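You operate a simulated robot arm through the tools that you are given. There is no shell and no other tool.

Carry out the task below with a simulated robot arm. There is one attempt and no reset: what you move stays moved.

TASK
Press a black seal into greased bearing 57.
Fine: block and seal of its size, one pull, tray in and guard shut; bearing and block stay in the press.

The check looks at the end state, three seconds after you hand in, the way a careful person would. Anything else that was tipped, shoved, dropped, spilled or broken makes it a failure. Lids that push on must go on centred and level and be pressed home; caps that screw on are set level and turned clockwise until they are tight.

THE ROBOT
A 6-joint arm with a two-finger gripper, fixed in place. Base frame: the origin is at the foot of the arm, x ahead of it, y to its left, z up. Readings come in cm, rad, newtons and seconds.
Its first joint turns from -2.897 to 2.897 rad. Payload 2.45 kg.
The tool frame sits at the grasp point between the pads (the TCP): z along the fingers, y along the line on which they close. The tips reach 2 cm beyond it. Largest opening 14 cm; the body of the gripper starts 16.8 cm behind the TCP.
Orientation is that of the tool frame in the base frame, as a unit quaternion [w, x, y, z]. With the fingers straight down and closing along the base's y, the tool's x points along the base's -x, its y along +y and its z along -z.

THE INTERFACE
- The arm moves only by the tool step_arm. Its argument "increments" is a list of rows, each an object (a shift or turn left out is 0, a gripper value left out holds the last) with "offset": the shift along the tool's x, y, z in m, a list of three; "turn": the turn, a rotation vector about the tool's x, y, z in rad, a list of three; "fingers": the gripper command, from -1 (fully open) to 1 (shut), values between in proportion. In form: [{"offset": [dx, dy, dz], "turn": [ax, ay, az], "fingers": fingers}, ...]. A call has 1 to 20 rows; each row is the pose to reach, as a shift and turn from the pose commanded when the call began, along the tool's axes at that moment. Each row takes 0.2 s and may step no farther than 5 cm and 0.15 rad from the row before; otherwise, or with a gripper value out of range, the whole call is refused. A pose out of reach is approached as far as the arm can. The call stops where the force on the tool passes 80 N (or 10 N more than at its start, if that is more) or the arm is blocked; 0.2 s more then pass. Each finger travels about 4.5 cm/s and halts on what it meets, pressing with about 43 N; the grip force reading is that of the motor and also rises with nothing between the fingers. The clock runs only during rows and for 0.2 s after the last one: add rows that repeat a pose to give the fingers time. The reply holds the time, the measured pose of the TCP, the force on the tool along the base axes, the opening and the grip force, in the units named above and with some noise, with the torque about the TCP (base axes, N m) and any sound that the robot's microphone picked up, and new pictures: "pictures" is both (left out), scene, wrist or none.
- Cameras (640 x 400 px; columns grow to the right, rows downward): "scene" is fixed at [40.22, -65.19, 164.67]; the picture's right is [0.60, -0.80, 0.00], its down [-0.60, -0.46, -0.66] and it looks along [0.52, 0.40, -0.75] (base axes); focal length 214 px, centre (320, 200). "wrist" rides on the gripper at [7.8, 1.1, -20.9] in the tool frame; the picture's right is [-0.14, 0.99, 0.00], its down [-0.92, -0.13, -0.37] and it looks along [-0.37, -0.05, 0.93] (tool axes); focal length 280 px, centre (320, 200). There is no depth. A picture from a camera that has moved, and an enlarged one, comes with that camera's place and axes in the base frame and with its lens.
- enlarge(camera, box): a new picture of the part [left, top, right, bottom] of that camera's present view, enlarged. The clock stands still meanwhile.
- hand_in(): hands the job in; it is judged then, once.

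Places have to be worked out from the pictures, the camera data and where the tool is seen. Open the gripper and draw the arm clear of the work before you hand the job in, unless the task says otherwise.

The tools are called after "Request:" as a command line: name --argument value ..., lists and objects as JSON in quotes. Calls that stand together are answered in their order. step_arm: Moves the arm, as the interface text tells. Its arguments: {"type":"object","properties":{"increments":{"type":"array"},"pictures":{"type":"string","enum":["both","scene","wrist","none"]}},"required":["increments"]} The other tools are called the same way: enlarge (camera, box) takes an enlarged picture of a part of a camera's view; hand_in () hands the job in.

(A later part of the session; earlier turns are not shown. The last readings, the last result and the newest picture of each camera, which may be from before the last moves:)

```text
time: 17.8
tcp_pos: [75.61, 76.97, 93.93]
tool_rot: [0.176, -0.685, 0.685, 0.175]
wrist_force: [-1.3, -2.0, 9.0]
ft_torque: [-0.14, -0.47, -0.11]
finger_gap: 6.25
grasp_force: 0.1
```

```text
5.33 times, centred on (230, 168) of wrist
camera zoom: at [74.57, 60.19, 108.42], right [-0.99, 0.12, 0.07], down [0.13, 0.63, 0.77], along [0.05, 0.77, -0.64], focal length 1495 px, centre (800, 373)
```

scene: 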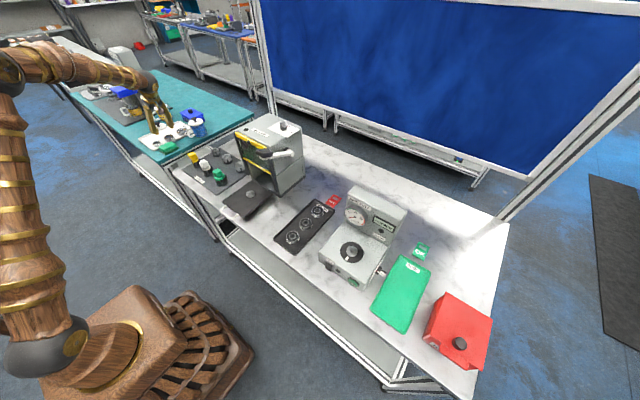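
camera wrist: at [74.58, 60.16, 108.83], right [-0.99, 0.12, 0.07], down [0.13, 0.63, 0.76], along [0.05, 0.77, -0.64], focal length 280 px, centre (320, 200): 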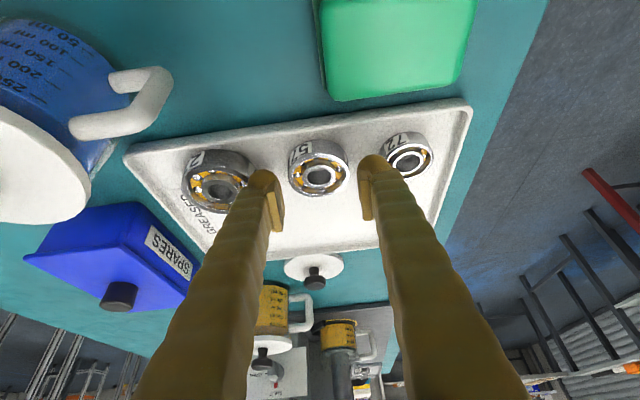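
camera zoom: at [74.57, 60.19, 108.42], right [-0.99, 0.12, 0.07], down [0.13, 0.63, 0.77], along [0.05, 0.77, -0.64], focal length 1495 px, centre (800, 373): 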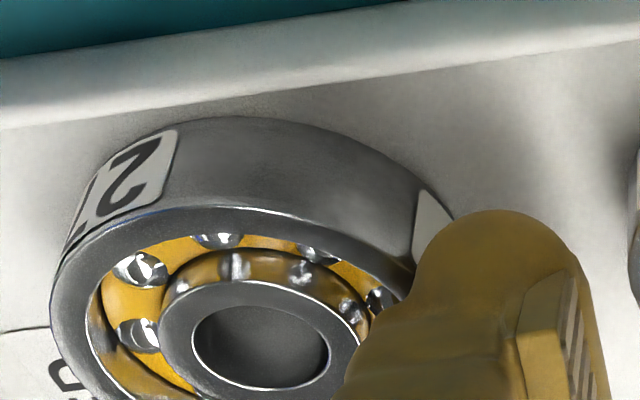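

The scene view suggests the +x finger's thick outer side rests on the rim of bearing 27. I'll lift slightly, narrow the opening to 5.5 cm and re-check the centring.

Request:
step_arm --increments '[{"offset": [-0.0029, 0.0, -0.0053], "fingers": 0.11}, {"offset": [-0.0048, 0.0, -0.0088], "fingers": 0.214}, {"offset": [-0.0048, 0.0, -0.0088], "fingers": 0.214}, {"offset": [-0.0048, 0.0, -0.0088], "fingers": 0.214}]' --pictures "wrist"

Request:
enlarge --camera "wrist" --box '[240, 120, 400, 220]'

Request:
enlarge --camera "scene" --box '[150, 112, 198, 142]'

```text
time: 18.8
tcp_pos: [75.6, 76.96, 94.8]
tool_rot: [0.176, -0.684, 0.685, 0.175]
wrist_force: [0.1, 0.9, -0.1]
ft_torque: [-0.05, 0.01, 0.0]
finger_gap: 5.47
grasp_force: 0.0
camera wrist: at [74.62, 60.15, 109.42], right [-0.99, 0.12, 0.07], down [0.13, 0.63, 0.77], along [0.05, 0.77, -0.64], focal length 280 px, centre (320, 200)
```

wrist: 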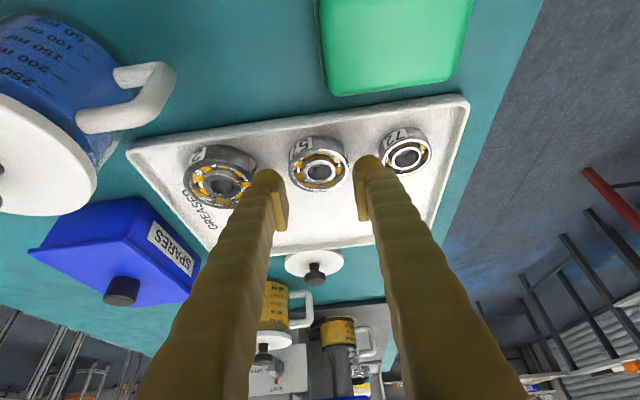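

```text
4.00 times, centred on (320, 170) of wrist
camera zoom: at [74.62, 60.15, 109.42], right [-0.99, 0.12, 0.07], down [0.13, 0.63, 0.77], along [0.05, 0.77, -0.64], focal length 1122 px, centre (320, 320)
```

zoom: 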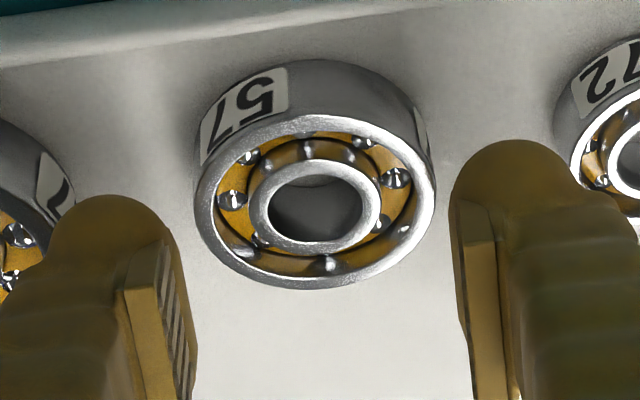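

```text
13.33 times, centred on (174, 127) of scene
camera zoom: at [40.22, -65.19, 164.67], right [0.6, -0.8, 0.0], down [-0.6, -0.46, -0.66], along [0.52, 0.4, -0.75], focal length 2860 px, centre (2267, 1173)
```

zoom: 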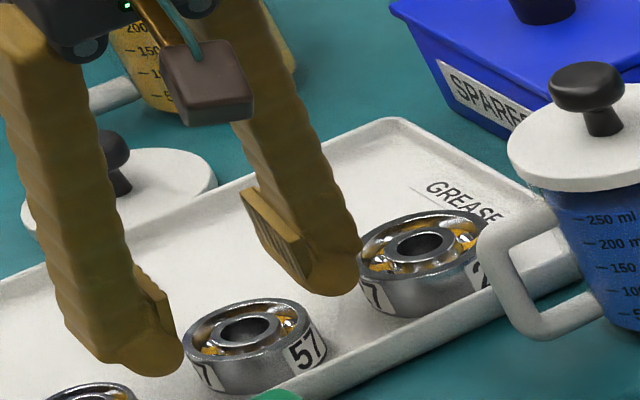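

With the 5.5 cm opening the pads straddle 57 and the outer sides clear both neighbours. I'll descend again to TCP z≈93.95.

Request:
step_arm --increments '[{"offset": [0.0021, 0.0, 0.0038], "fingers": 0.214}, {"offset": [0.004, 0.0, 0.0073]}, {"offset": [0.004, 0.0, 0.0073]}]' --pictures "none"

Request:
enlarge --camera "wrist" --box '[240, 120, 400, 220]'

Request:
enlarge --camera "scene" --box '[150, 112, 198, 142]'

```text
time: 19.6
tcp_pos: [75.65, 76.97, 94.05]
tool_rot: [0.175, -0.685, 0.685, 0.175]
wrist_force: [-0.2, 0.0, 0.3]
ft_torque: [0.01, 0.0, 0.0]
finger_gap: 5.52
grasp_force: 0.0
```

```text
4.00 times, centred on (320, 170) of wrist
camera zoom: at [74.61, 60.11, 108.63], right [-0.99, 0.12, 0.07], down [0.13, 0.63, 0.76], along [0.05, 0.77, -0.64], focal length 1122 px, centre (320, 320)
```

zoom: 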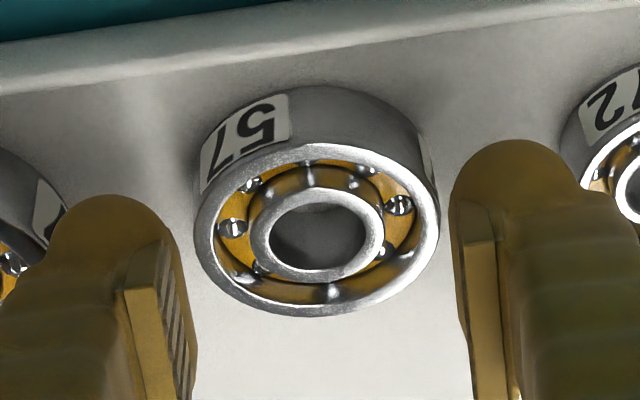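

```text
13.33 times, centred on (174, 127) of scene
camera zoom: at [40.22, -65.19, 164.67], right [0.6, -0.8, 0.0], down [-0.6, -0.46, -0.66], along [0.52, 0.4, -0.75], focal length 2860 px, centre (2267, 1173)
```

zoom: 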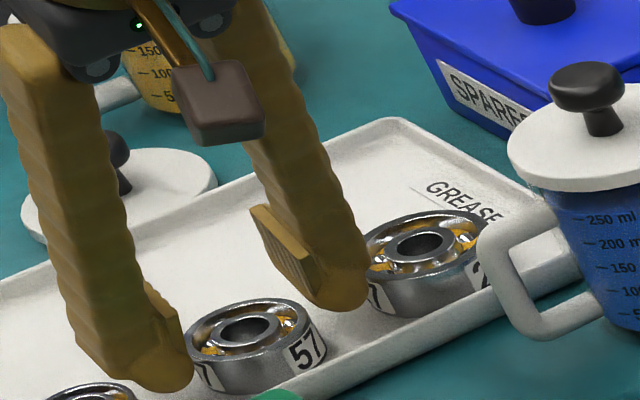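

No contact at 94.05. The finger tips are rounded, so I need to go a bit lower to get pad overlap. I'll shift −0.3 in y and −0.5 in z, watching the force.

Request:
step_arm --increments '[{"offset": [0.0026, 0.0, 0.0012], "fingers": 0.214}, {"offset": [0.005, 0.0, 0.003]}, {"offset": [0.005, 0.0, 0.003]}]' --pictures "none"

Request:
enlarge --camera "wrist" --box '[240, 120, 400, 220]'

Request:
enlarge --camera "scene" --box '[150, 112, 198, 142]'

```text
time: 20.4
tcp_pos: [75.53, 76.76, 93.4]
tool_rot: [0.174, -0.685, 0.686, 0.174]
wrist_force: [-0.9, -0.1, 0.1]
ft_torque: [-0.01, 0.0, -0.01]
finger_gap: 5.5
grasp_force: 0.0
```

```text
4.00 times, centred on (320, 170) of wrist
camera zoom: at [74.6, 59.9, 108.05], right [-0.99, 0.12, 0.07], down [0.13, 0.63, 0.76], along [0.05, 0.77, -0.64], focal length 1122 px, centre (320, 320)
```

zoom: 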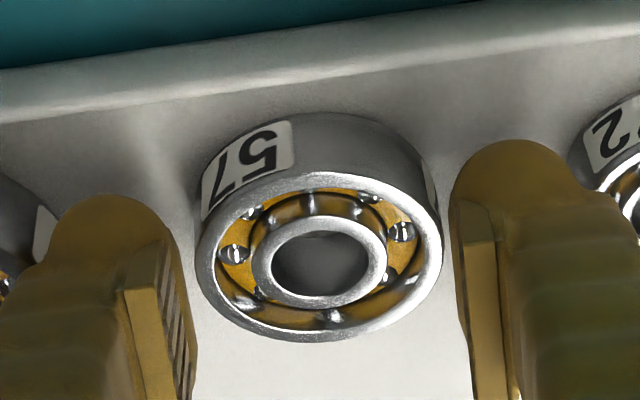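

```text
13.33 times, centred on (174, 127) of scene
camera zoom: at [40.22, -65.19, 164.67], right [0.6, -0.8, 0.0], down [-0.6, -0.46, -0.66], along [0.52, 0.4, -0.75], focal length 2860 px, centre (2267, 1173)
```

zoom: 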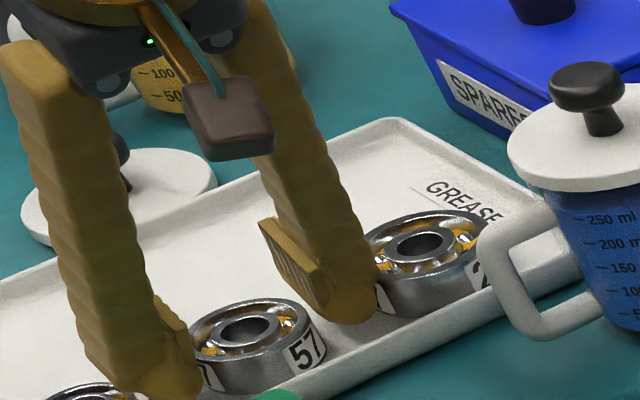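

Still no contact at 93.4, and the pads are just starting to overlap the ring's widest line. I'll go down another 0.4 cm.

Request:
step_arm --increments '[{"offset": [0.001, -0.0008, 0.0018], "fingers": 0.214}, {"offset": [0.0019, -0.0008, 0.0035]}, {"offset": [0.0019, -0.0008, 0.0035]}]' --pictures "none"

Request:
enlarge --camera "wrist" --box '[240, 120, 400, 220]'

```text
time: 21.2
tcp_pos: [75.64, 76.83, 93.29]
tool_rot: [-0.174, 0.685, -0.685, -0.174]
wrist_force: [1.1, -0.3, -0.2]
ft_torque: [0.04, -0.02, -0.01]
finger_gap: 5.5
grasp_force: 0.0
```

```text
4.00 times, centred on (320, 170) of wrist
camera zoom: at [74.64, 59.93, 107.75], right [-0.99, 0.12, 0.07], down [0.13, 0.63, 0.76], along [0.05, 0.77, -0.64], focal length 1122 px, centre (320, 320)
```

zoom: 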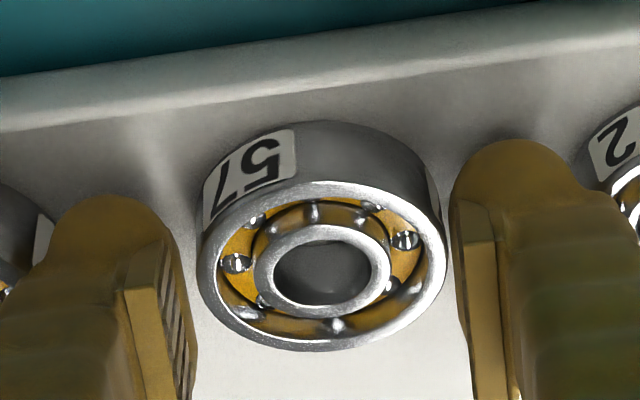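

No contact yet and the grip overlap is improving. I'll go down another 0.3 cm.

Request:
step_arm --increments '[{"offset": [0.0014, 0.0, 0.0026], "fingers": 0.214}, {"offset": [0.0014, 0.0, 0.0026]}]' --pictures "none"

Request:
enlarge --camera "wrist" --box '[240, 120, 400, 220]'

Request:
enlarge --camera "scene" --box '[150, 112, 198, 142]'

```text
time: 21.8
tcp_pos: [75.65, 76.72, 93.05]
tool_rot: [-0.175, 0.685, -0.685, -0.175]
wrist_force: [-7.2, -2.7, 10.4]
ft_torque: [-0.15, 0.11, -0.05]
finger_gap: 5.47
grasp_force: 0.1
```

```text
4.00 times, centred on (320, 170) of wrist
camera zoom: at [74.68, 59.92, 107.42], right [-0.99, 0.12, 0.07], down [0.13, 0.63, 0.77], along [0.05, 0.77, -0.64], focal length 1122 px, centre (320, 320)
```

zoom: 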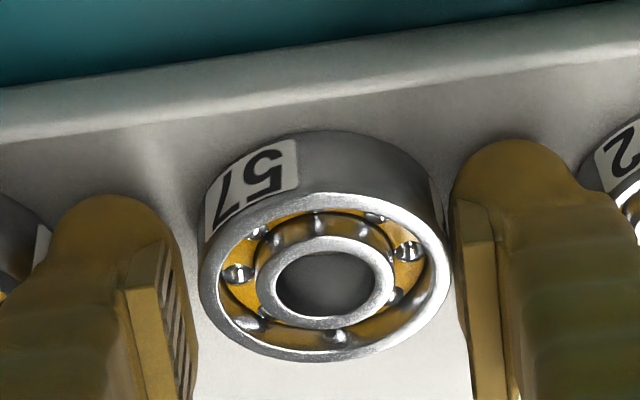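

```text
13.33 times, centred on (174, 127) of scene
camera zoom: at [40.22, -65.19, 164.67], right [0.6, -0.8, 0.0], down [-0.6, -0.46, -0.66], along [0.52, 0.4, -0.75], focal length 2860 px, centre (2267, 1173)
```

zoom: 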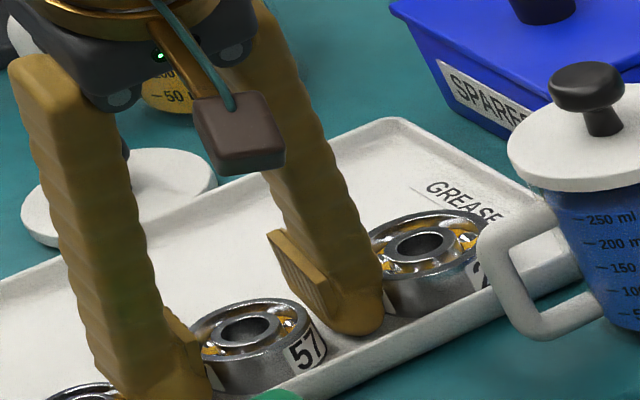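

The tips are now touching the tray floor lightly, so this is as low as they go. I'll lift about 0.1 cm and close on the bearing.

Request:
step_arm --increments '[{"offset": [-0.0006, 0.0, -0.0012], "fingers": 0.214}, {"offset": [-0.0006, 0.0, -0.0012], "fingers": 0.4}, {"offset": [-0.0006, 0.0, -0.0012], "fingers": 0.7}, {"offset": [-0.0006, 0.0, -0.0012], "fingers": 1.0}, {"offset": [-0.0006, 0.0, -0.0012], "fingers": 1.0}]' --pictures "none"

Request:
enlarge --camera "wrist" --box '[240, 120, 400, 220]'

Request:
enlarge --camera "scene" --box '[150, 112, 198, 142]'

```text
time: 23.0
tcp_pos: [75.71, 76.78, 93.03]
tool_rot: [0.175, -0.685, 0.686, 0.175]
wrist_force: [-0.4, 0.6, -0.3]
ft_torque: [-0.03, -0.03, -0.02]
finger_gap: 5.08
grasp_force: 42.8
```

```text
4.00 times, centred on (320, 170) of wrist
camera zoom: at [74.65, 59.87, 107.52], right [-0.99, 0.12, 0.07], down [0.13, 0.63, 0.76], along [0.05, 0.77, -0.64], focal length 1122 px, centre (320, 320)
```

zoom: 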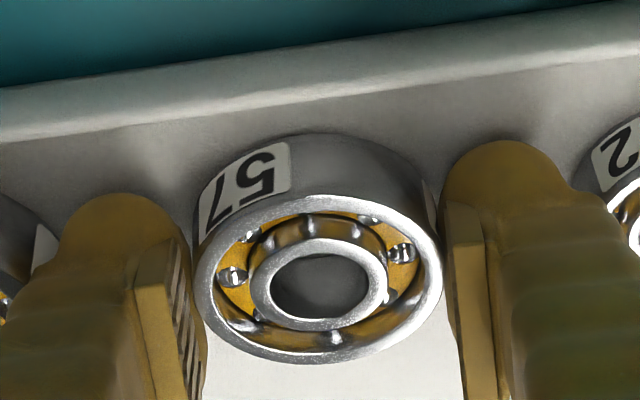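

```text
13.33 times, centred on (174, 127) of scene
camera zoom: at [40.22, -65.19, 164.67], right [0.6, -0.8, 0.0], down [-0.6, -0.46, -0.66], along [0.52, 0.4, -0.75], focal length 2860 px, centre (2267, 1173)
```

zoom: 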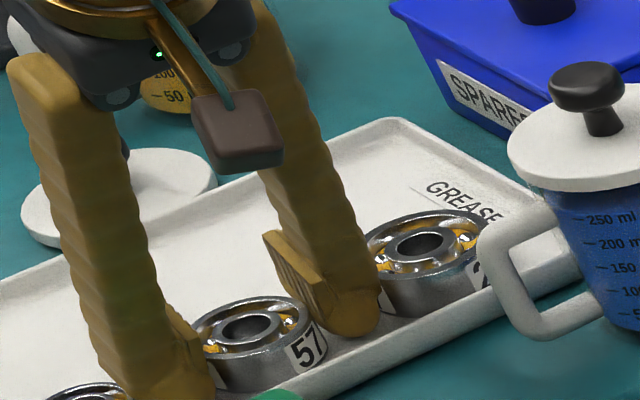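

The gripper has hold of 57 with the gap at 5.08 cm and full grip force. I'll lift straight up a few centimetres and check it comes level.

Request:
step_arm --increments '[{"offset": [-0.0024, 0.0, -0.0044], "fingers": 1.0}, {"offset": [-0.0048, 0.0, -0.0088]}, {"offset": [-0.0096, 0.0, -0.0176]}, {"offset": [-0.0168, 0.0, -0.0307]}, {"offset": [-0.024, 0.0, -0.0439]}, {"offset": [-0.024, 0.0, -0.0439]}]' --pictures "wrist"

Request:
enlarge --camera "wrist" --box '[220, 100, 420, 225]'

Request:
enlarge --camera "scene" --box '[150, 105, 206, 140]'

```text
time: 24.4
tcp_pos: [75.63, 76.8, 97.77]
tool_rot: [0.174, -0.685, 0.686, 0.174]
wrist_force: [0.7, 0.7, -1.2]
ft_torque: [0.01, 0.01, 0.0]
finger_gap: 5.09
grasp_force: 43.2
camera wrist: at [74.67, 59.96, 112.37], right [-0.99, 0.12, 0.07], down [0.13, 0.63, 0.76], along [0.05, 0.77, -0.64], focal length 280 px, centre (320, 200)
```

wrist: 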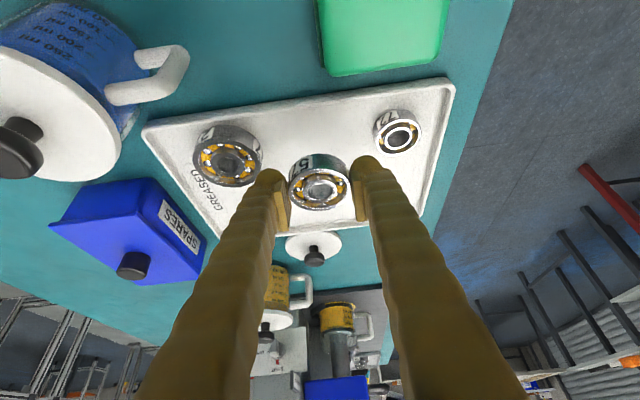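

```text
3.20 times, centred on (320, 162) of wrist
camera zoom: at [74.67, 59.96, 112.37], right [-0.99, 0.12, 0.07], down [0.13, 0.63, 0.76], along [0.05, 0.77, -0.64], focal length 897 px, centre (320, 320)
```

zoom: 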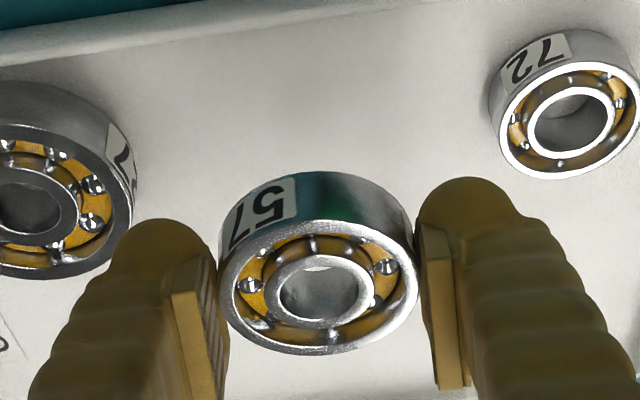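

```text
11.43 times, centred on (178, 122) of scene
camera zoom: at [40.22, -65.19, 164.67], right [0.6, -0.8, 0.0], down [-0.6, -0.46, -0.66], along [0.52, 0.4, -0.75], focal length 2451 px, centre (1943, 1086)
```

zoom: 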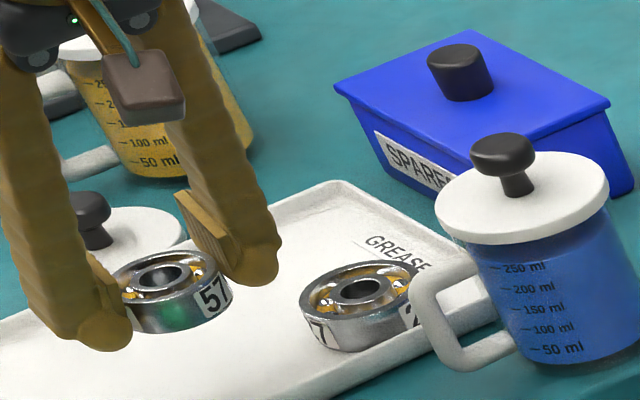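

Bearing 57 is held level and its neighbours were not disturbed. I'll retreat inward and upward the way I came, keeping the same tilt and starting to swing the yaw back toward the press.

Request:
step_arm --increments '[{"offset": [0.003, 0.0028, -0.0378]}, {"offset": [0.006, 0.0055, -0.0756]}, {"offset": [0.009, 0.0083, -0.1134]}, {"offset": [0.012, 0.011, -0.1512]}, {"offset": [0.0216, 0.032, -0.178], "turn": [0.0672, 0, 0.1229]}, {"offset": [0.0313, 0.0535, -0.2046], "turn": [0.1343, 0, 0.2457]}, {"offset": [0.041, 0.0748, -0.2313], "turn": [0.2014, 0, 0.3686]}, {"offset": [0.0506, 0.096, -0.258], "turn": [0.2685, 0, 0.4915]}, {"offset": [0.0506, 0.096, -0.258], "turn": [0.2685, 0, 0.4915]}]' --pictures "both"

```text
time: 26.4
tcp_pos: [66.12, 60.24, 118.13]
tool_rot: [0.216, -0.469, 0.848, 0.119]
wrist_force: [0.4, 0.2, -2.2]
ft_torque: [0.02, -0.02, 0.01]
finger_gap: 5.07
grasp_force: 43.3
camera wrist: at [56.43, 46.46, 132.68], right [-0.77, 0.63, 0.07], down [0.44, 0.47, 0.76], along [0.45, 0.62, -0.64], focal length 280 px, centre (320, 200)
```

scene: 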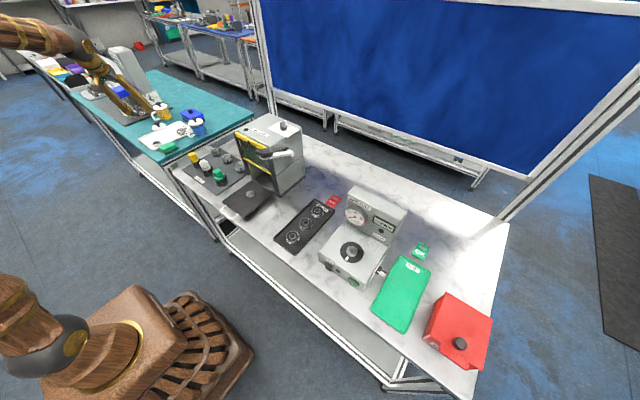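
wrist: 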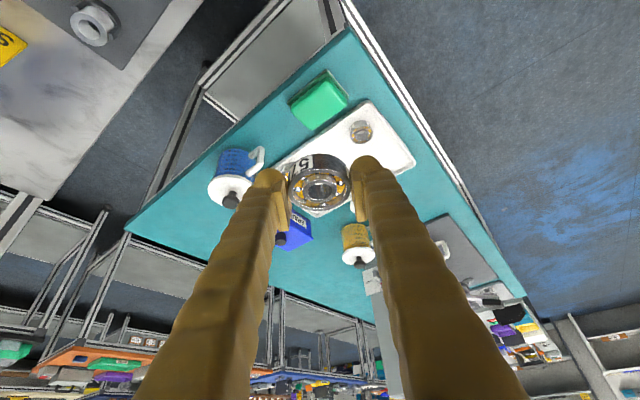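

The bearing is riding well. I'll now swing across to a hover in front of the press tray at about (62, 2, 112), turning the yaw back to 0 with the same tilt.

Request:
step_arm --increments '[{"offset": [0.03203, -0.01829, -0.01293], "turn": [0.03231, 0, 0.05914]}, {"offset": [0.06406, -0.03658, -0.02586], "turn": [0.06462, 0, 0.11828]}, {"offset": [0.09609, -0.05487, -0.03879], "turn": [0.09693, 0, 0.17742]}, {"offset": [0.12812, -0.07316, -0.05172], "turn": [0.12924, 0, 0.23656]}, {"offset": [0.16015, -0.09145, -0.06465], "turn": [0.16155, 0, 0.2957]}, {"offset": [0.19218, -0.10974, -0.07758], "turn": [0.19386, 0, 0.35484]}, {"offset": [0.22421, -0.12803, -0.09051], "turn": [0.22617, 0, 0.41398]}, {"offset": [0.25624, -0.14632, -0.10344], "turn": [0.25848, 0, 0.47312]}, {"offset": [0.28827, -0.16461, -0.11637], "turn": [0.29079, 0, 0.53226]}, {"offset": [0.3203, -0.1829, -0.1293], "turn": [0.3231, 0, 0.5914]}, {"offset": [0.35233, -0.20119, -0.14223], "turn": [0.35541, 0, 0.65054]}, {"offset": [0.38436, -0.21948, -0.15516], "turn": [0.38772, 0, 0.70968]}, {"offset": [0.41639, -0.23777, -0.16809], "turn": [0.42003, 0, 0.76882]}, {"offset": [0.44842, -0.25606, -0.18102], "turn": [0.45234, 0, 0.82796]}, {"offset": [0.48045, -0.27435, -0.19395], "turn": [0.48465, 0, 0.8871]}, {"offset": [0.48045, -0.27435, -0.19395], "turn": [0.48465, 0, 0.8871]}]' --pictures "both"

Request:
enlarge --camera "wrist" --box '[220, 80, 420, 205]'

```text
time: 29.8
tcp_pos: [61.78, 1.94, 111.92]
tool_rot: [0.247, 0.001, 0.969, 0.0]
wrist_force: [0.2, 0.1, -1.9]
ft_torque: [0.0, 0.03, 0.0]
finger_gap: 5.06
grasp_force: 43.2
camera wrist: at [45.08, 2.99, 126.5], right [0.12, 0.99, 0.07], down [0.63, -0.13, 0.76], along [0.77, -0.05, -0.64], focal length 280 px, centre (320, 200)
```

scene: 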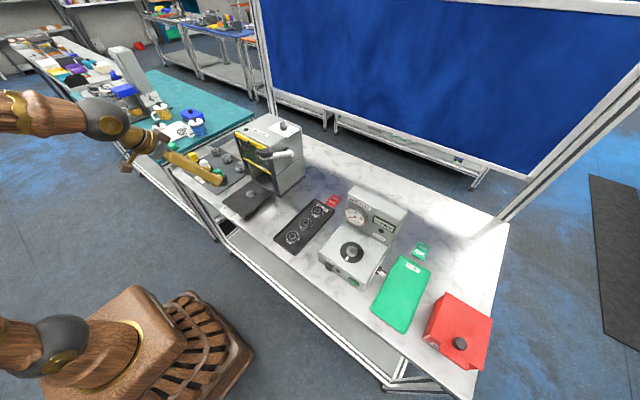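
wrist: 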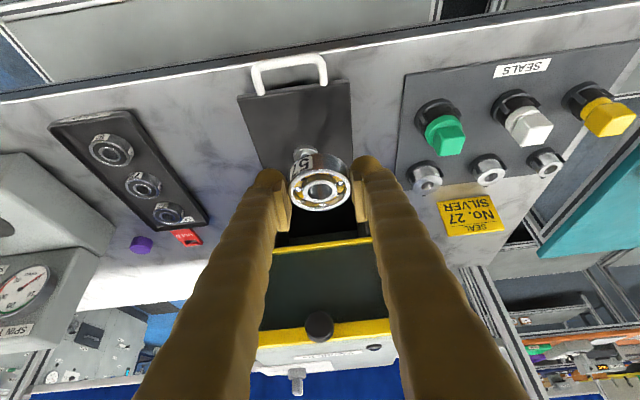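

```text
3.20 times, centred on (320, 142) of wrist
camera zoom: at [45.08, 2.99, 126.5], right [0.12, 0.99, 0.07], down [0.63, -0.13, 0.76], along [0.77, -0.05, -0.64], focal length 897 px, centre (320, 384)
```

zoom: 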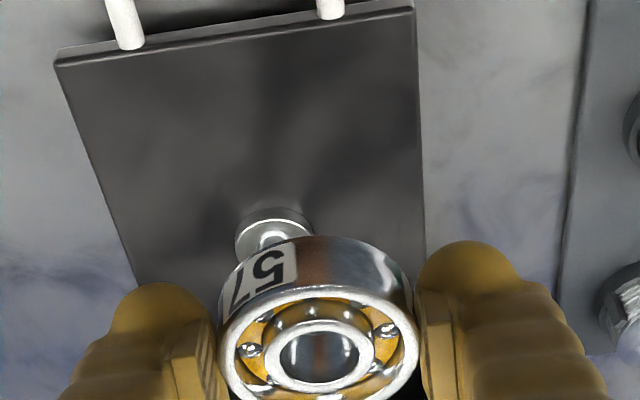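

I need a clear view of the tray pin, which the bearing partly hides. I'll move forward and up a little to see it.

Request:
step_arm --increments '[{"offset": [-0.033, -0.01, -0.016]}, {"offset": [-0.0656, -0.02, -0.0325]}, {"offset": [-0.0656, -0.02, -0.0325]}]' --pictures "wrist"

Request:
enlarge --camera "wrist" --box '[240, 50, 400, 150]'

Request:
enlarge --camera "scene" --box '[218, 165, 282, 205]'

```text
time: 30.6
tcp_pos: [66.4, -0.29, 118.01]
tool_rot: [0.247, 0.0, 0.969, 0.001]
wrist_force: [-0.2, -0.3, -1.5]
ft_torque: [-0.02, 0.0, 0.0]
finger_gap: 5.06
grasp_force: 42.8
camera wrist: at [49.56, 0.79, 132.59], right [0.12, 0.99, 0.07], down [0.63, -0.13, 0.76], along [0.77, -0.05, -0.64], focal length 280 px, centre (320, 200)
```

wrist: 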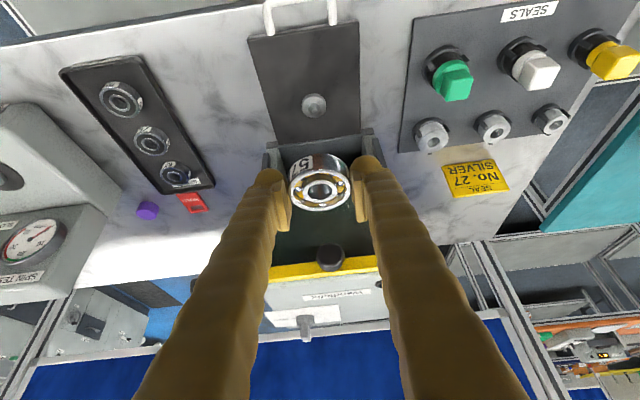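

```text
4.00 times, centred on (320, 100) of wrist
camera zoom: at [49.56, 0.79, 132.59], right [0.12, 0.99, 0.07], down [0.63, -0.13, 0.76], along [0.77, -0.05, -0.64], focal length 1122 px, centre (320, 600)
```

zoom: 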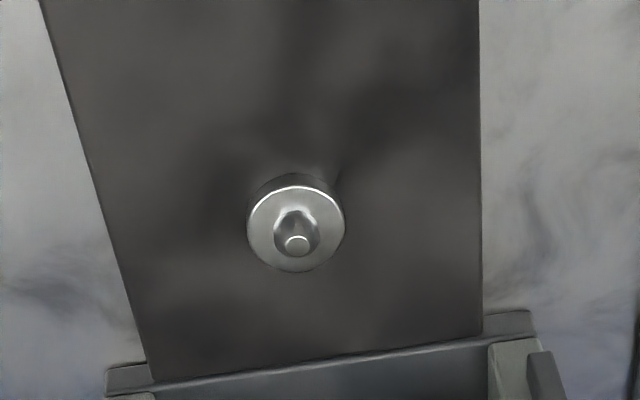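

```text
10.00 times, centred on (250, 185) of scene
camera zoom: at [40.22, -65.19, 164.67], right [0.6, -0.8, 0.0], down [-0.6, -0.46, -0.66], along [0.52, 0.4, -0.75], focal length 2145 px, centre (1020, 350)
```

zoom: 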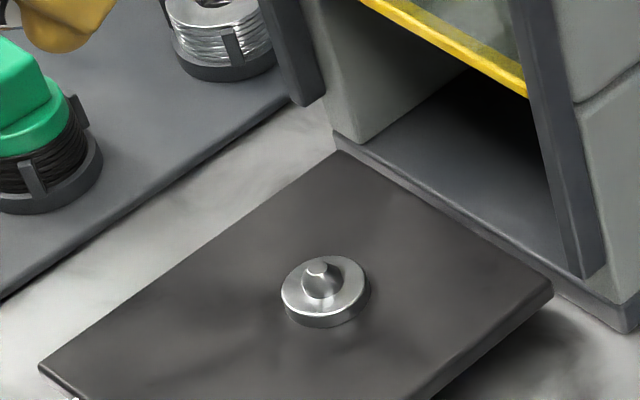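

The pin sits on a disc about 3.8 cm across and has a tapered nose, at about x=74.4, y=−0.55, though its height is uncertain. I'll take a lower view from further back to get parallax on that height.

Request:
step_arm --increments '[{"offset": [0.036, 0.0, 0.0088]}, {"offset": [0.072, 0.0, 0.0177]}, {"offset": [0.108, 0.0, 0.0265]}, {"offset": [0.144, 0.0, 0.0353]}, {"offset": [0.18, 0.0, 0.0442]}, {"offset": [0.216, 0.0, 0.053]}, {"offset": [0.216, 0.0, 0.053]}]' --pictures "wrist"

Request:
enlarge --camera "wrist" --box '[240, 180, 400, 280]'

```text
time: 32.2
tcp_pos: [49.82, -0.12, 103.13]
tool_rot: [0.248, 0.001, 0.969, 0.0]
wrist_force: [0.6, -0.3, -2.2]
ft_torque: [0.01, 0.01, -0.02]
finger_gap: 5.05
grasp_force: 43.2
camera wrist: at [33.12, 1.1, 117.67], right [0.12, 0.99, 0.07], down [0.63, -0.13, 0.77], along [0.77, -0.05, -0.64], focal length 280 px, centre (320, 200)
```

wrist: 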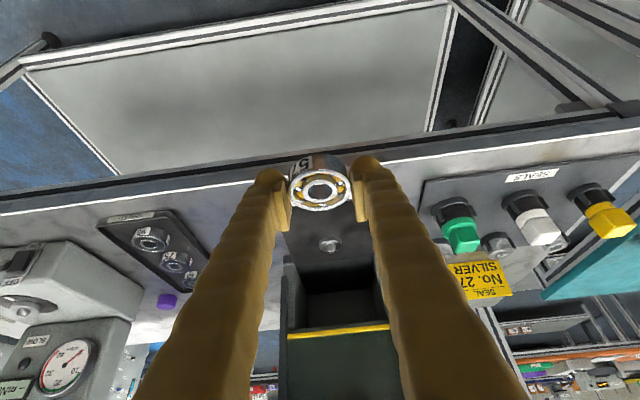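

```text
4.00 times, centred on (320, 230) of wrist
camera zoom: at [33.12, 1.1, 117.67], right [0.12, 0.99, 0.07], down [0.63, -0.13, 0.77], along [0.77, -0.05, -0.64], focal length 1122 px, centre (320, 80)
```

zoom: 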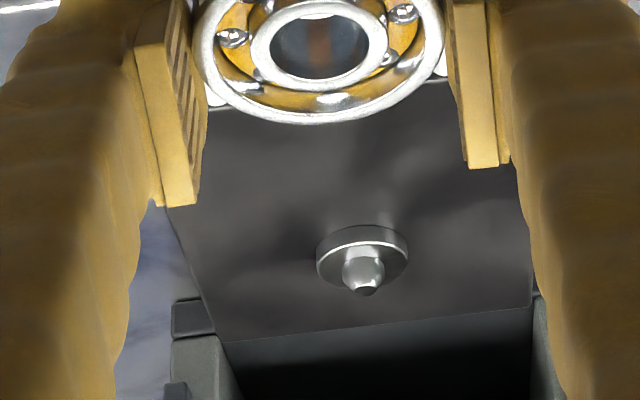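

Three views together put the disc top at about (73.65, −0.6, 94.2). The bearing's top centre is about 0.45 cm below the TCP and nearly on its axis. I'll hover the bearing over the pin at TCP z≈101 and check from both cameras.

Request:
step_arm --increments '[{"offset": [-0.033, -0.001, 0.022]}, {"offset": [-0.066, -0.002, 0.044]}, {"offset": [-0.099, -0.003, 0.066]}, {"offset": [-0.132, -0.004, 0.088]}, {"offset": [-0.165, -0.005, 0.11]}, {"offset": [-0.198, -0.005, 0.132]}, {"offset": [-0.198, -0.005, 0.132]}]' --pictures "wrist"

Request:
enlarge --camera "wrist" --box '[240, 100, 400, 200]'

Request:
enlarge --camera "scene" --box '[218, 165, 282, 205]'

```text
time: 33.8
tcp_pos: [73.23, -0.68, 101.4]
tool_rot: [0.248, 0.001, 0.969, 0.0]
wrist_force: [-0.3, -0.4, -1.0]
ft_torque: [0.02, -0.01, -0.01]
finger_gap: 5.09
grasp_force: 42.9
camera wrist: at [56.54, 0.42, 115.86], right [0.12, 0.99, 0.07], down [0.63, -0.13, 0.77], along [0.77, -0.05, -0.64], focal length 280 px, centre (320, 200)
```

wrist: 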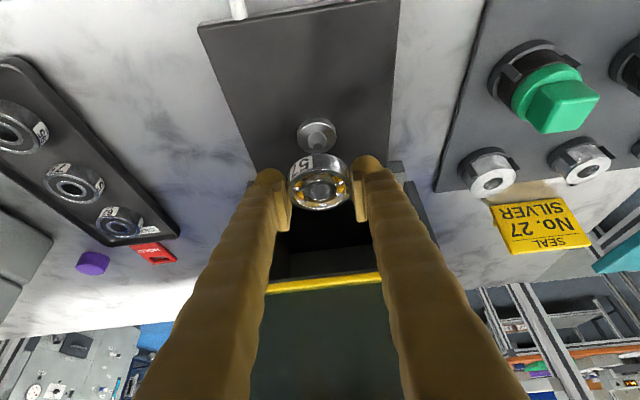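

```text
4.00 times, centred on (320, 150) of wrist
camera zoom: at [56.54, 0.42, 115.86], right [0.12, 0.99, 0.07], down [0.63, -0.13, 0.77], along [0.77, -0.05, -0.64], focal length 1122 px, centre (320, 400)
```

zoom: 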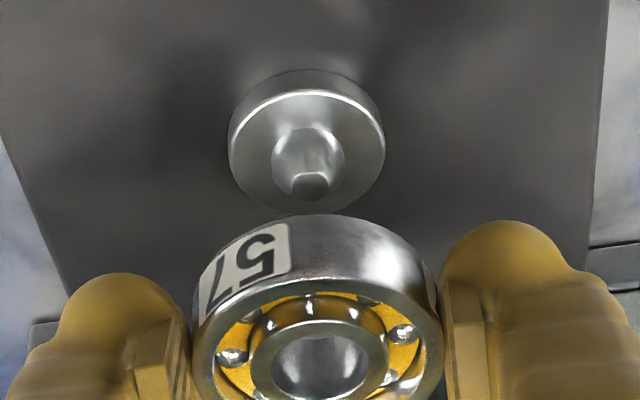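

```text
10.00 times, centred on (250, 185) of scene
camera zoom: at [40.22, -65.19, 164.67], right [0.6, -0.8, 0.0], down [-0.6, -0.46, -0.66], along [0.52, 0.4, -0.75], focal length 2145 px, centre (1020, 350)
```

zoom: 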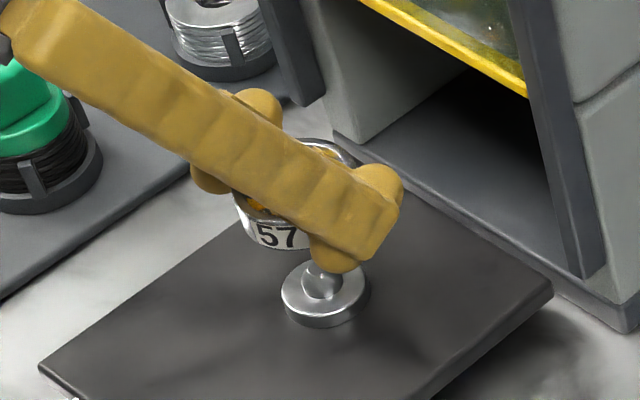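

The view is clear now: the disc is 3.7 cm across, with its nose about 1.3 cm tall. The bearing needs about +0.13 cm in y and is close in x. I'll go down to just above the nose and check again.

Request:
step_arm --increments '[{"offset": [0.0065, 0.0013, 0.0124]}, {"offset": [0.013, 0.0013, 0.0248]}, {"offset": [0.013, 0.0013, 0.0248]}]' --pictures "none"

Request:
enlarge --camera "wrist" --box '[240, 110, 400, 210]'

Request:
enlarge --camera "scene" --box '[229, 172, 277, 202]'

```text
time: 34.6
tcp_pos: [73.39, -0.6, 98.29]
tool_rot: [0.248, 0.001, 0.969, 0.0]
wrist_force: [0.2, -0.8, -2.3]
ft_torque: [-0.01, -0.02, 0.01]
finger_gap: 5.06
grasp_force: 43.1
```

```text
4.00 times, centred on (320, 160) of wrist
camera zoom: at [56.62, 0.44, 112.89], right [0.12, 0.99, 0.07], down [0.63, -0.13, 0.77], along [0.77, -0.05, -0.64], focal length 1122 px, centre (320, 360)
```

zoom: 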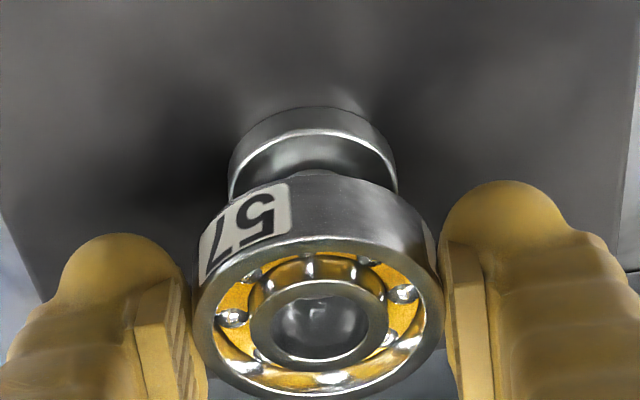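

```text
13.33 times, centred on (253, 187) of scene
camera zoom: at [40.22, -65.19, 164.67], right [0.6, -0.8, 0.0], down [-0.6, -0.46, -0.66], along [0.52, 0.4, -0.75], focal length 2860 px, centre (1213, 373)
```

zoom: 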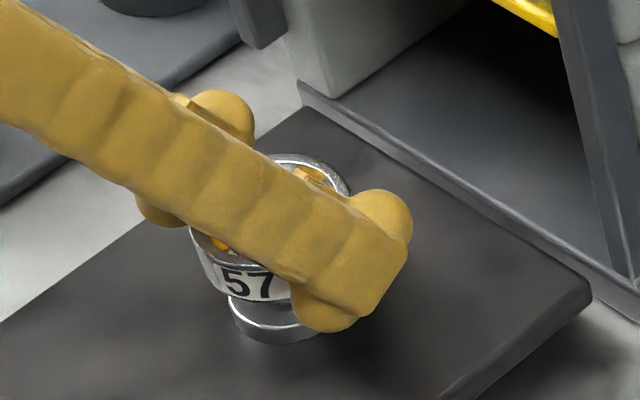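

The bearing looks centred over the disc to within about 0.15 cm. I'll nudge +0.12 in y and lower another 1.1 cm so the nose starts into the bore, watching the force.

Request:
step_arm --increments '[{"offset": [0.0, 0.0012, 0.0]}, {"offset": [0.0026, 0.0012, 0.0048]}, {"offset": [0.0053, 0.0012, 0.0097]}, {"offset": [0.0053, 0.0012, 0.0097]}]' --pictures "none"

Request:
enlarge --camera "wrist" --box '[240, 110, 400, 210]'

Request:
enlarge --camera "scene" --box '[229, 172, 277, 202]'

```text
time: 35.6
tcp_pos: [73.35, -0.48, 97.2]
tool_rot: [0.247, 0.001, 0.969, 0.0]
wrist_force: [-0.3, -0.4, -0.7]
ft_torque: [-0.01, 0.01, -0.04]
finger_gap: 5.04
grasp_force: 43.2
```

```text
4.00 times, centred on (320, 160) of wrist
camera zoom: at [56.69, 0.59, 111.66], right [0.12, 0.99, 0.07], down [0.63, -0.13, 0.76], along [0.77, -0.05, -0.64], focal length 1122 px, centre (320, 360)
```

zoom: 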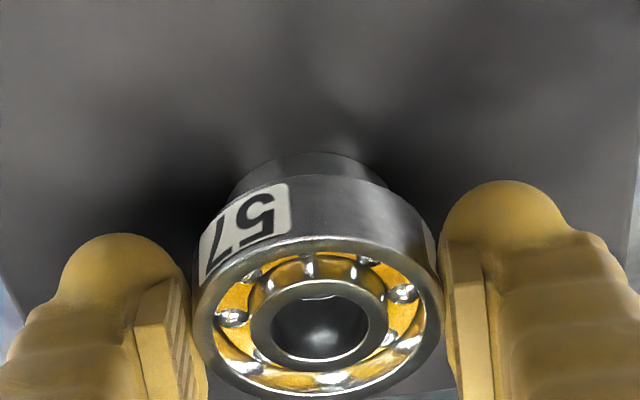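

```text
13.33 times, centred on (253, 187) of scene
camera zoom: at [40.22, -65.19, 164.67], right [0.6, -0.8, 0.0], down [-0.6, -0.46, -0.66], along [0.52, 0.4, -0.75], focal length 2860 px, centre (1213, 373)
```

zoom: 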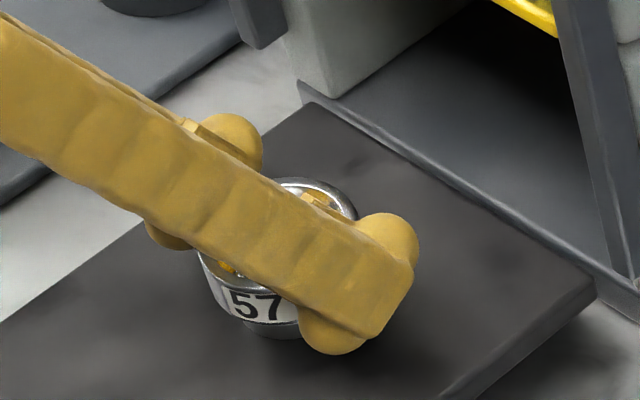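

No contact yet and the alignment still looks right, with the nose visible inside the bore. I'll lower another 0.5 cm.

Request:
step_arm --increments '[{"offset": [0.0012, 0.0, 0.0022]}, {"offset": [0.0024, 0.0, 0.0044]}, {"offset": [0.0024, 0.0, 0.0044]}]' --pictures "none"

Request:
enlarge --camera "wrist" --box '[260, 130, 380, 205]'

Request:
enlarge --camera "scene" --box '[229, 172, 277, 202]'

```text
time: 36.4
tcp_pos: [73.39, -0.41, 96.62]
tool_rot: [0.247, 0.0, 0.969, 0.0]
wrist_force: [-0.5, -1.4, -1.8]
ft_torque: [0.0, 0.0, -0.02]
finger_gap: 5.06
grasp_force: 43.0
```

```text
5.33 times, centred on (320, 168) of wrist
camera zoom: at [56.67, 0.66, 111.19], right [0.12, 0.99, 0.07], down [0.63, -0.13, 0.76], along [0.77, -0.05, -0.64], focal length 1495 px, centre (320, 373)
```

zoom: 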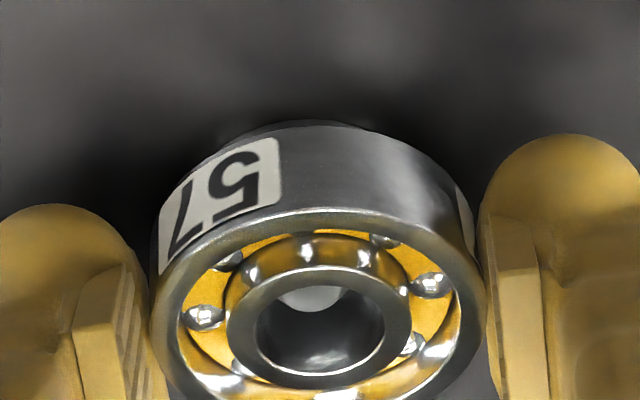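

```text
13.33 times, centred on (253, 187) of scene
camera zoom: at [40.22, -65.19, 164.67], right [0.6, -0.8, 0.0], down [-0.6, -0.46, -0.66], along [0.52, 0.4, -0.75], focal length 2860 px, centre (1213, 373)
```

zoom: 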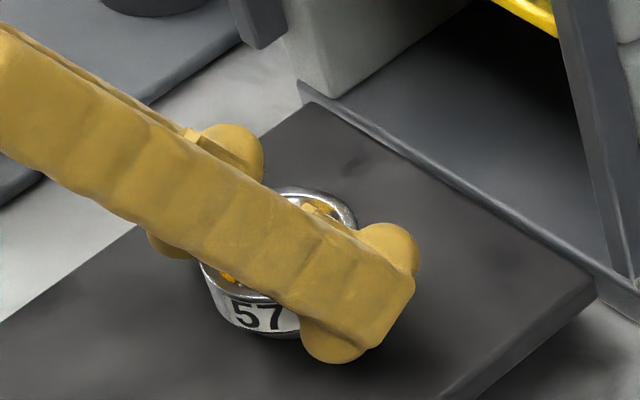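

The nose is visible through the bore, offset only about 0.15 cm toward −x. I'll correct by (−0.12, −0.05) and lower 0.4 cm more.

Request:
step_arm --increments '[{"offset": [0.0015, -0.0005, 0.0014]}, {"offset": [0.003, -0.0005, 0.0029]}, {"offset": [0.003, -0.0005, 0.0029]}]' --pictures "none"

Request:
enlarge --camera "wrist" --box '[260, 130, 380, 205]'

Request:
enlarge --camera "scene" --box '[229, 172, 277, 202]'

```text
time: 37.2
tcp_pos: [73.34, -0.5, 96.47]
tool_rot: [0.249, 0.001, 0.969, 0.0]
wrist_force: [0.7, 12.9, 34.3]
ft_torque: [0.26, -0.2, 0.05]
finger_gap: 5.07
grasp_force: 42.9
```

```text
5.33 times, centred on (320, 168) of wrist
camera zoom: at [56.56, 0.58, 110.88], right [0.12, 0.99, 0.07], down [0.63, -0.13, 0.77], along [0.77, -0.05, -0.64], focal length 1495 px, centre (320, 373)
```

zoom: 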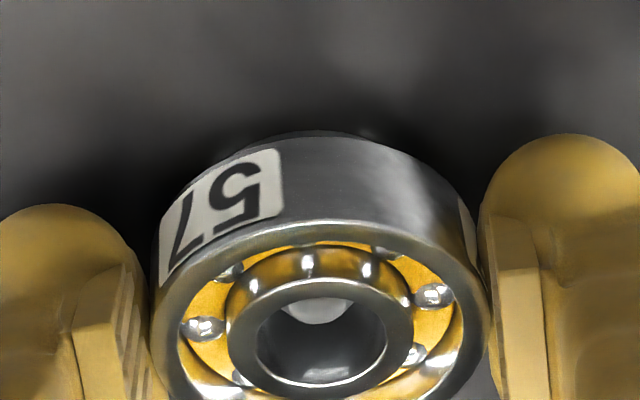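

```text
13.33 times, centred on (253, 187) of scene
camera zoom: at [40.22, -65.19, 164.67], right [0.6, -0.8, 0.0], down [-0.6, -0.46, -0.66], along [0.52, 0.4, -0.75], focal length 2860 px, centre (1213, 373)
```

zoom: 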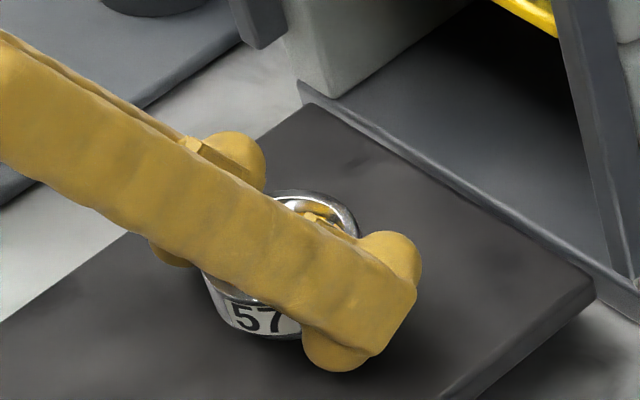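

Contact shows 34 N up and 13 N in +y, so the bearing is on the pin or disc with a slight −y offset. I'll relieve it by easing up 0.15 cm and shifting +0.1 in y, then see what force remains.

Request:
step_arm --increments '[{"offset": [-0.0007, 0.001, -0.0013]}, {"offset": [-0.0007, 0.001, -0.0013]}]' --pictures "none"

Request:
enlarge --camera "wrist" --box '[260, 130, 380, 205]'

```text
time: 37.8
tcp_pos: [73.36, -0.51, 96.34]
tool_rot: [0.247, 0.002, 0.969, -0.001]
wrist_force: [0.7, -7.3, 16.5]
ft_torque: [-0.16, -0.3, -0.14]
finger_gap: 5.07
grasp_force: 43.3
```

```text
5.33 times, centred on (320, 168) of wrist
camera zoom: at [56.54, 0.65, 110.92], right [0.12, 0.99, 0.07], down [0.63, -0.13, 0.76], along [0.77, -0.05, -0.64], focal length 1495 px, centre (320, 373)
```

zoom: 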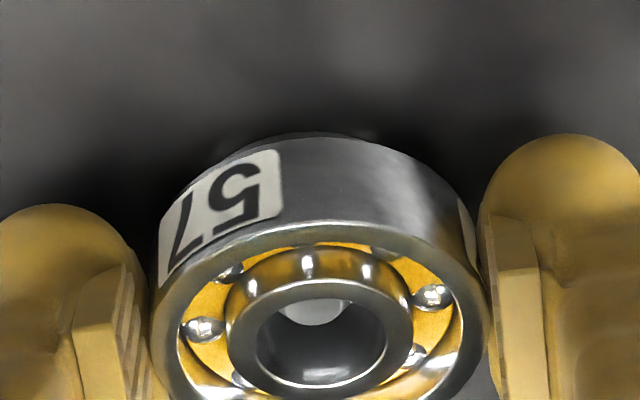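

The side force flipped sign with a 0.1 cm shift, so the pin is holding the bore and the bearing is on it. I'll centre the side load, then open the gripper to let the bearing settle.

Request:
step_arm --increments '[{"offset": [0.0, -0.0004, 0.0], "fingers": 1.0}, {"offset": [0.0, -0.0004, 0.0], "fingers": 0.2}, {"offset": [0.0, -0.0004, 0.0], "fingers": 0.0}, {"offset": [0.0, -0.0004, 0.0], "fingers": 0.0}]' --pictures "none"

Request:
enlarge --camera "wrist" --box '[260, 130, 380, 205]'

Request:
enlarge --camera "scene" --box '[229, 172, 277, 202]'

```text
time: 38.8
tcp_pos: [73.32, -0.41, 96.44]
tool_rot: [0.247, 0.001, 0.969, 0.001]
wrist_force: [0.2, -0.5, -0.5]
ft_torque: [0.0, 0.0, -0.02]
finger_gap: 7.0
grasp_force: 0.0
```

```text
5.33 times, centred on (320, 168) of wrist
camera zoom: at [56.51, 0.68, 110.93], right [0.12, 0.99, 0.07], down [0.63, -0.13, 0.76], along [0.77, -0.05, -0.64], focal length 1495 px, centre (320, 373)
```

zoom: 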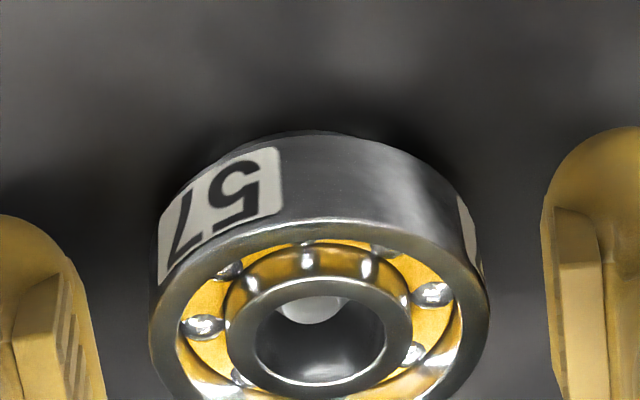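

```text
13.33 times, centred on (253, 187) of scene
camera zoom: at [40.22, -65.19, 164.67], right [0.6, -0.8, 0.0], down [-0.6, -0.46, -0.66], along [0.52, 0.4, -0.75], focal length 2860 px, centre (1213, 373)
```

zoom: 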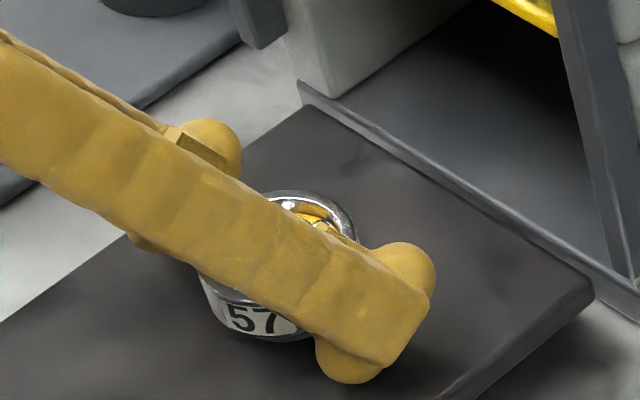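

The bearing is seated and level on the pin, and the fingers are free of it. I'll lift straight up and back, then check it from a clear view.

Request:
step_arm --increments '[{"offset": [-0.0096, 0.0, -0.0176], "fingers": 0.0}, {"offset": [-0.0192, 0.0, -0.0351]}, {"offset": [-0.0335, 0.0, -0.0614]}, {"offset": [-0.0479, 0.0, -0.0878]}, {"offset": [-0.04, 0.0, -0.125]}, {"offset": [-0.04, 0.0, -0.125]}]' --pictures "wrist"

Request:
enlarge --camera "wrist" --box '[240, 40, 400, 140]'

Request:
enlarge --camera "scene" --box '[218, 165, 282, 205]'

```text
time: 40.2
tcp_pos: [70.62, -0.47, 109.33]
tool_rot: [0.248, 0.002, 0.969, 0.0]
wrist_force: [0.0, 0.1, 0.1]
ft_torque: [0.0, 0.01, -0.04]
finger_gap: 7.01
grasp_force: 0.1
camera wrist: at [53.9, 0.64, 123.97], right [0.12, 0.99, 0.07], down [0.63, -0.13, 0.76], along [0.77, -0.05, -0.64], focal length 280 px, centre (320, 200)
```

wrist: 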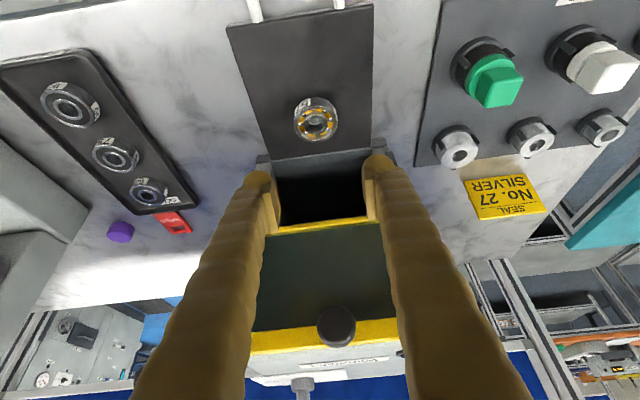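

```text
4.00 times, centred on (320, 90) of wrist
camera zoom: at [53.9, 0.64, 123.97], right [0.12, 0.99, 0.07], down [0.63, -0.13, 0.76], along [0.77, -0.05, -0.64], focal length 1122 px, centre (320, 640)
```

zoom: 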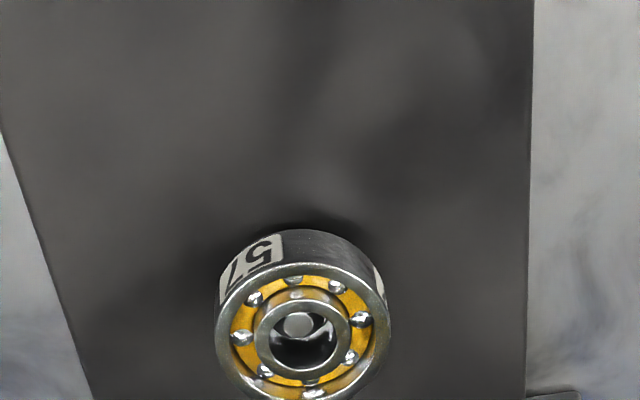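

```text
10.00 times, centred on (250, 185) of scene
camera zoom: at [40.22, -65.19, 164.67], right [0.6, -0.8, 0.0], down [-0.6, -0.46, -0.66], along [0.52, 0.4, -0.75], focal length 2145 px, centre (1020, 350)
```

zoom: 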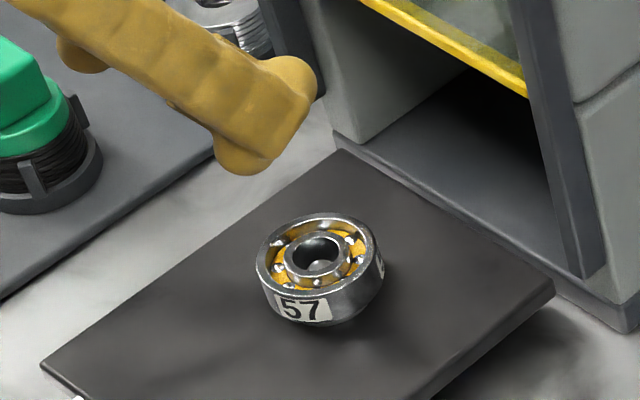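

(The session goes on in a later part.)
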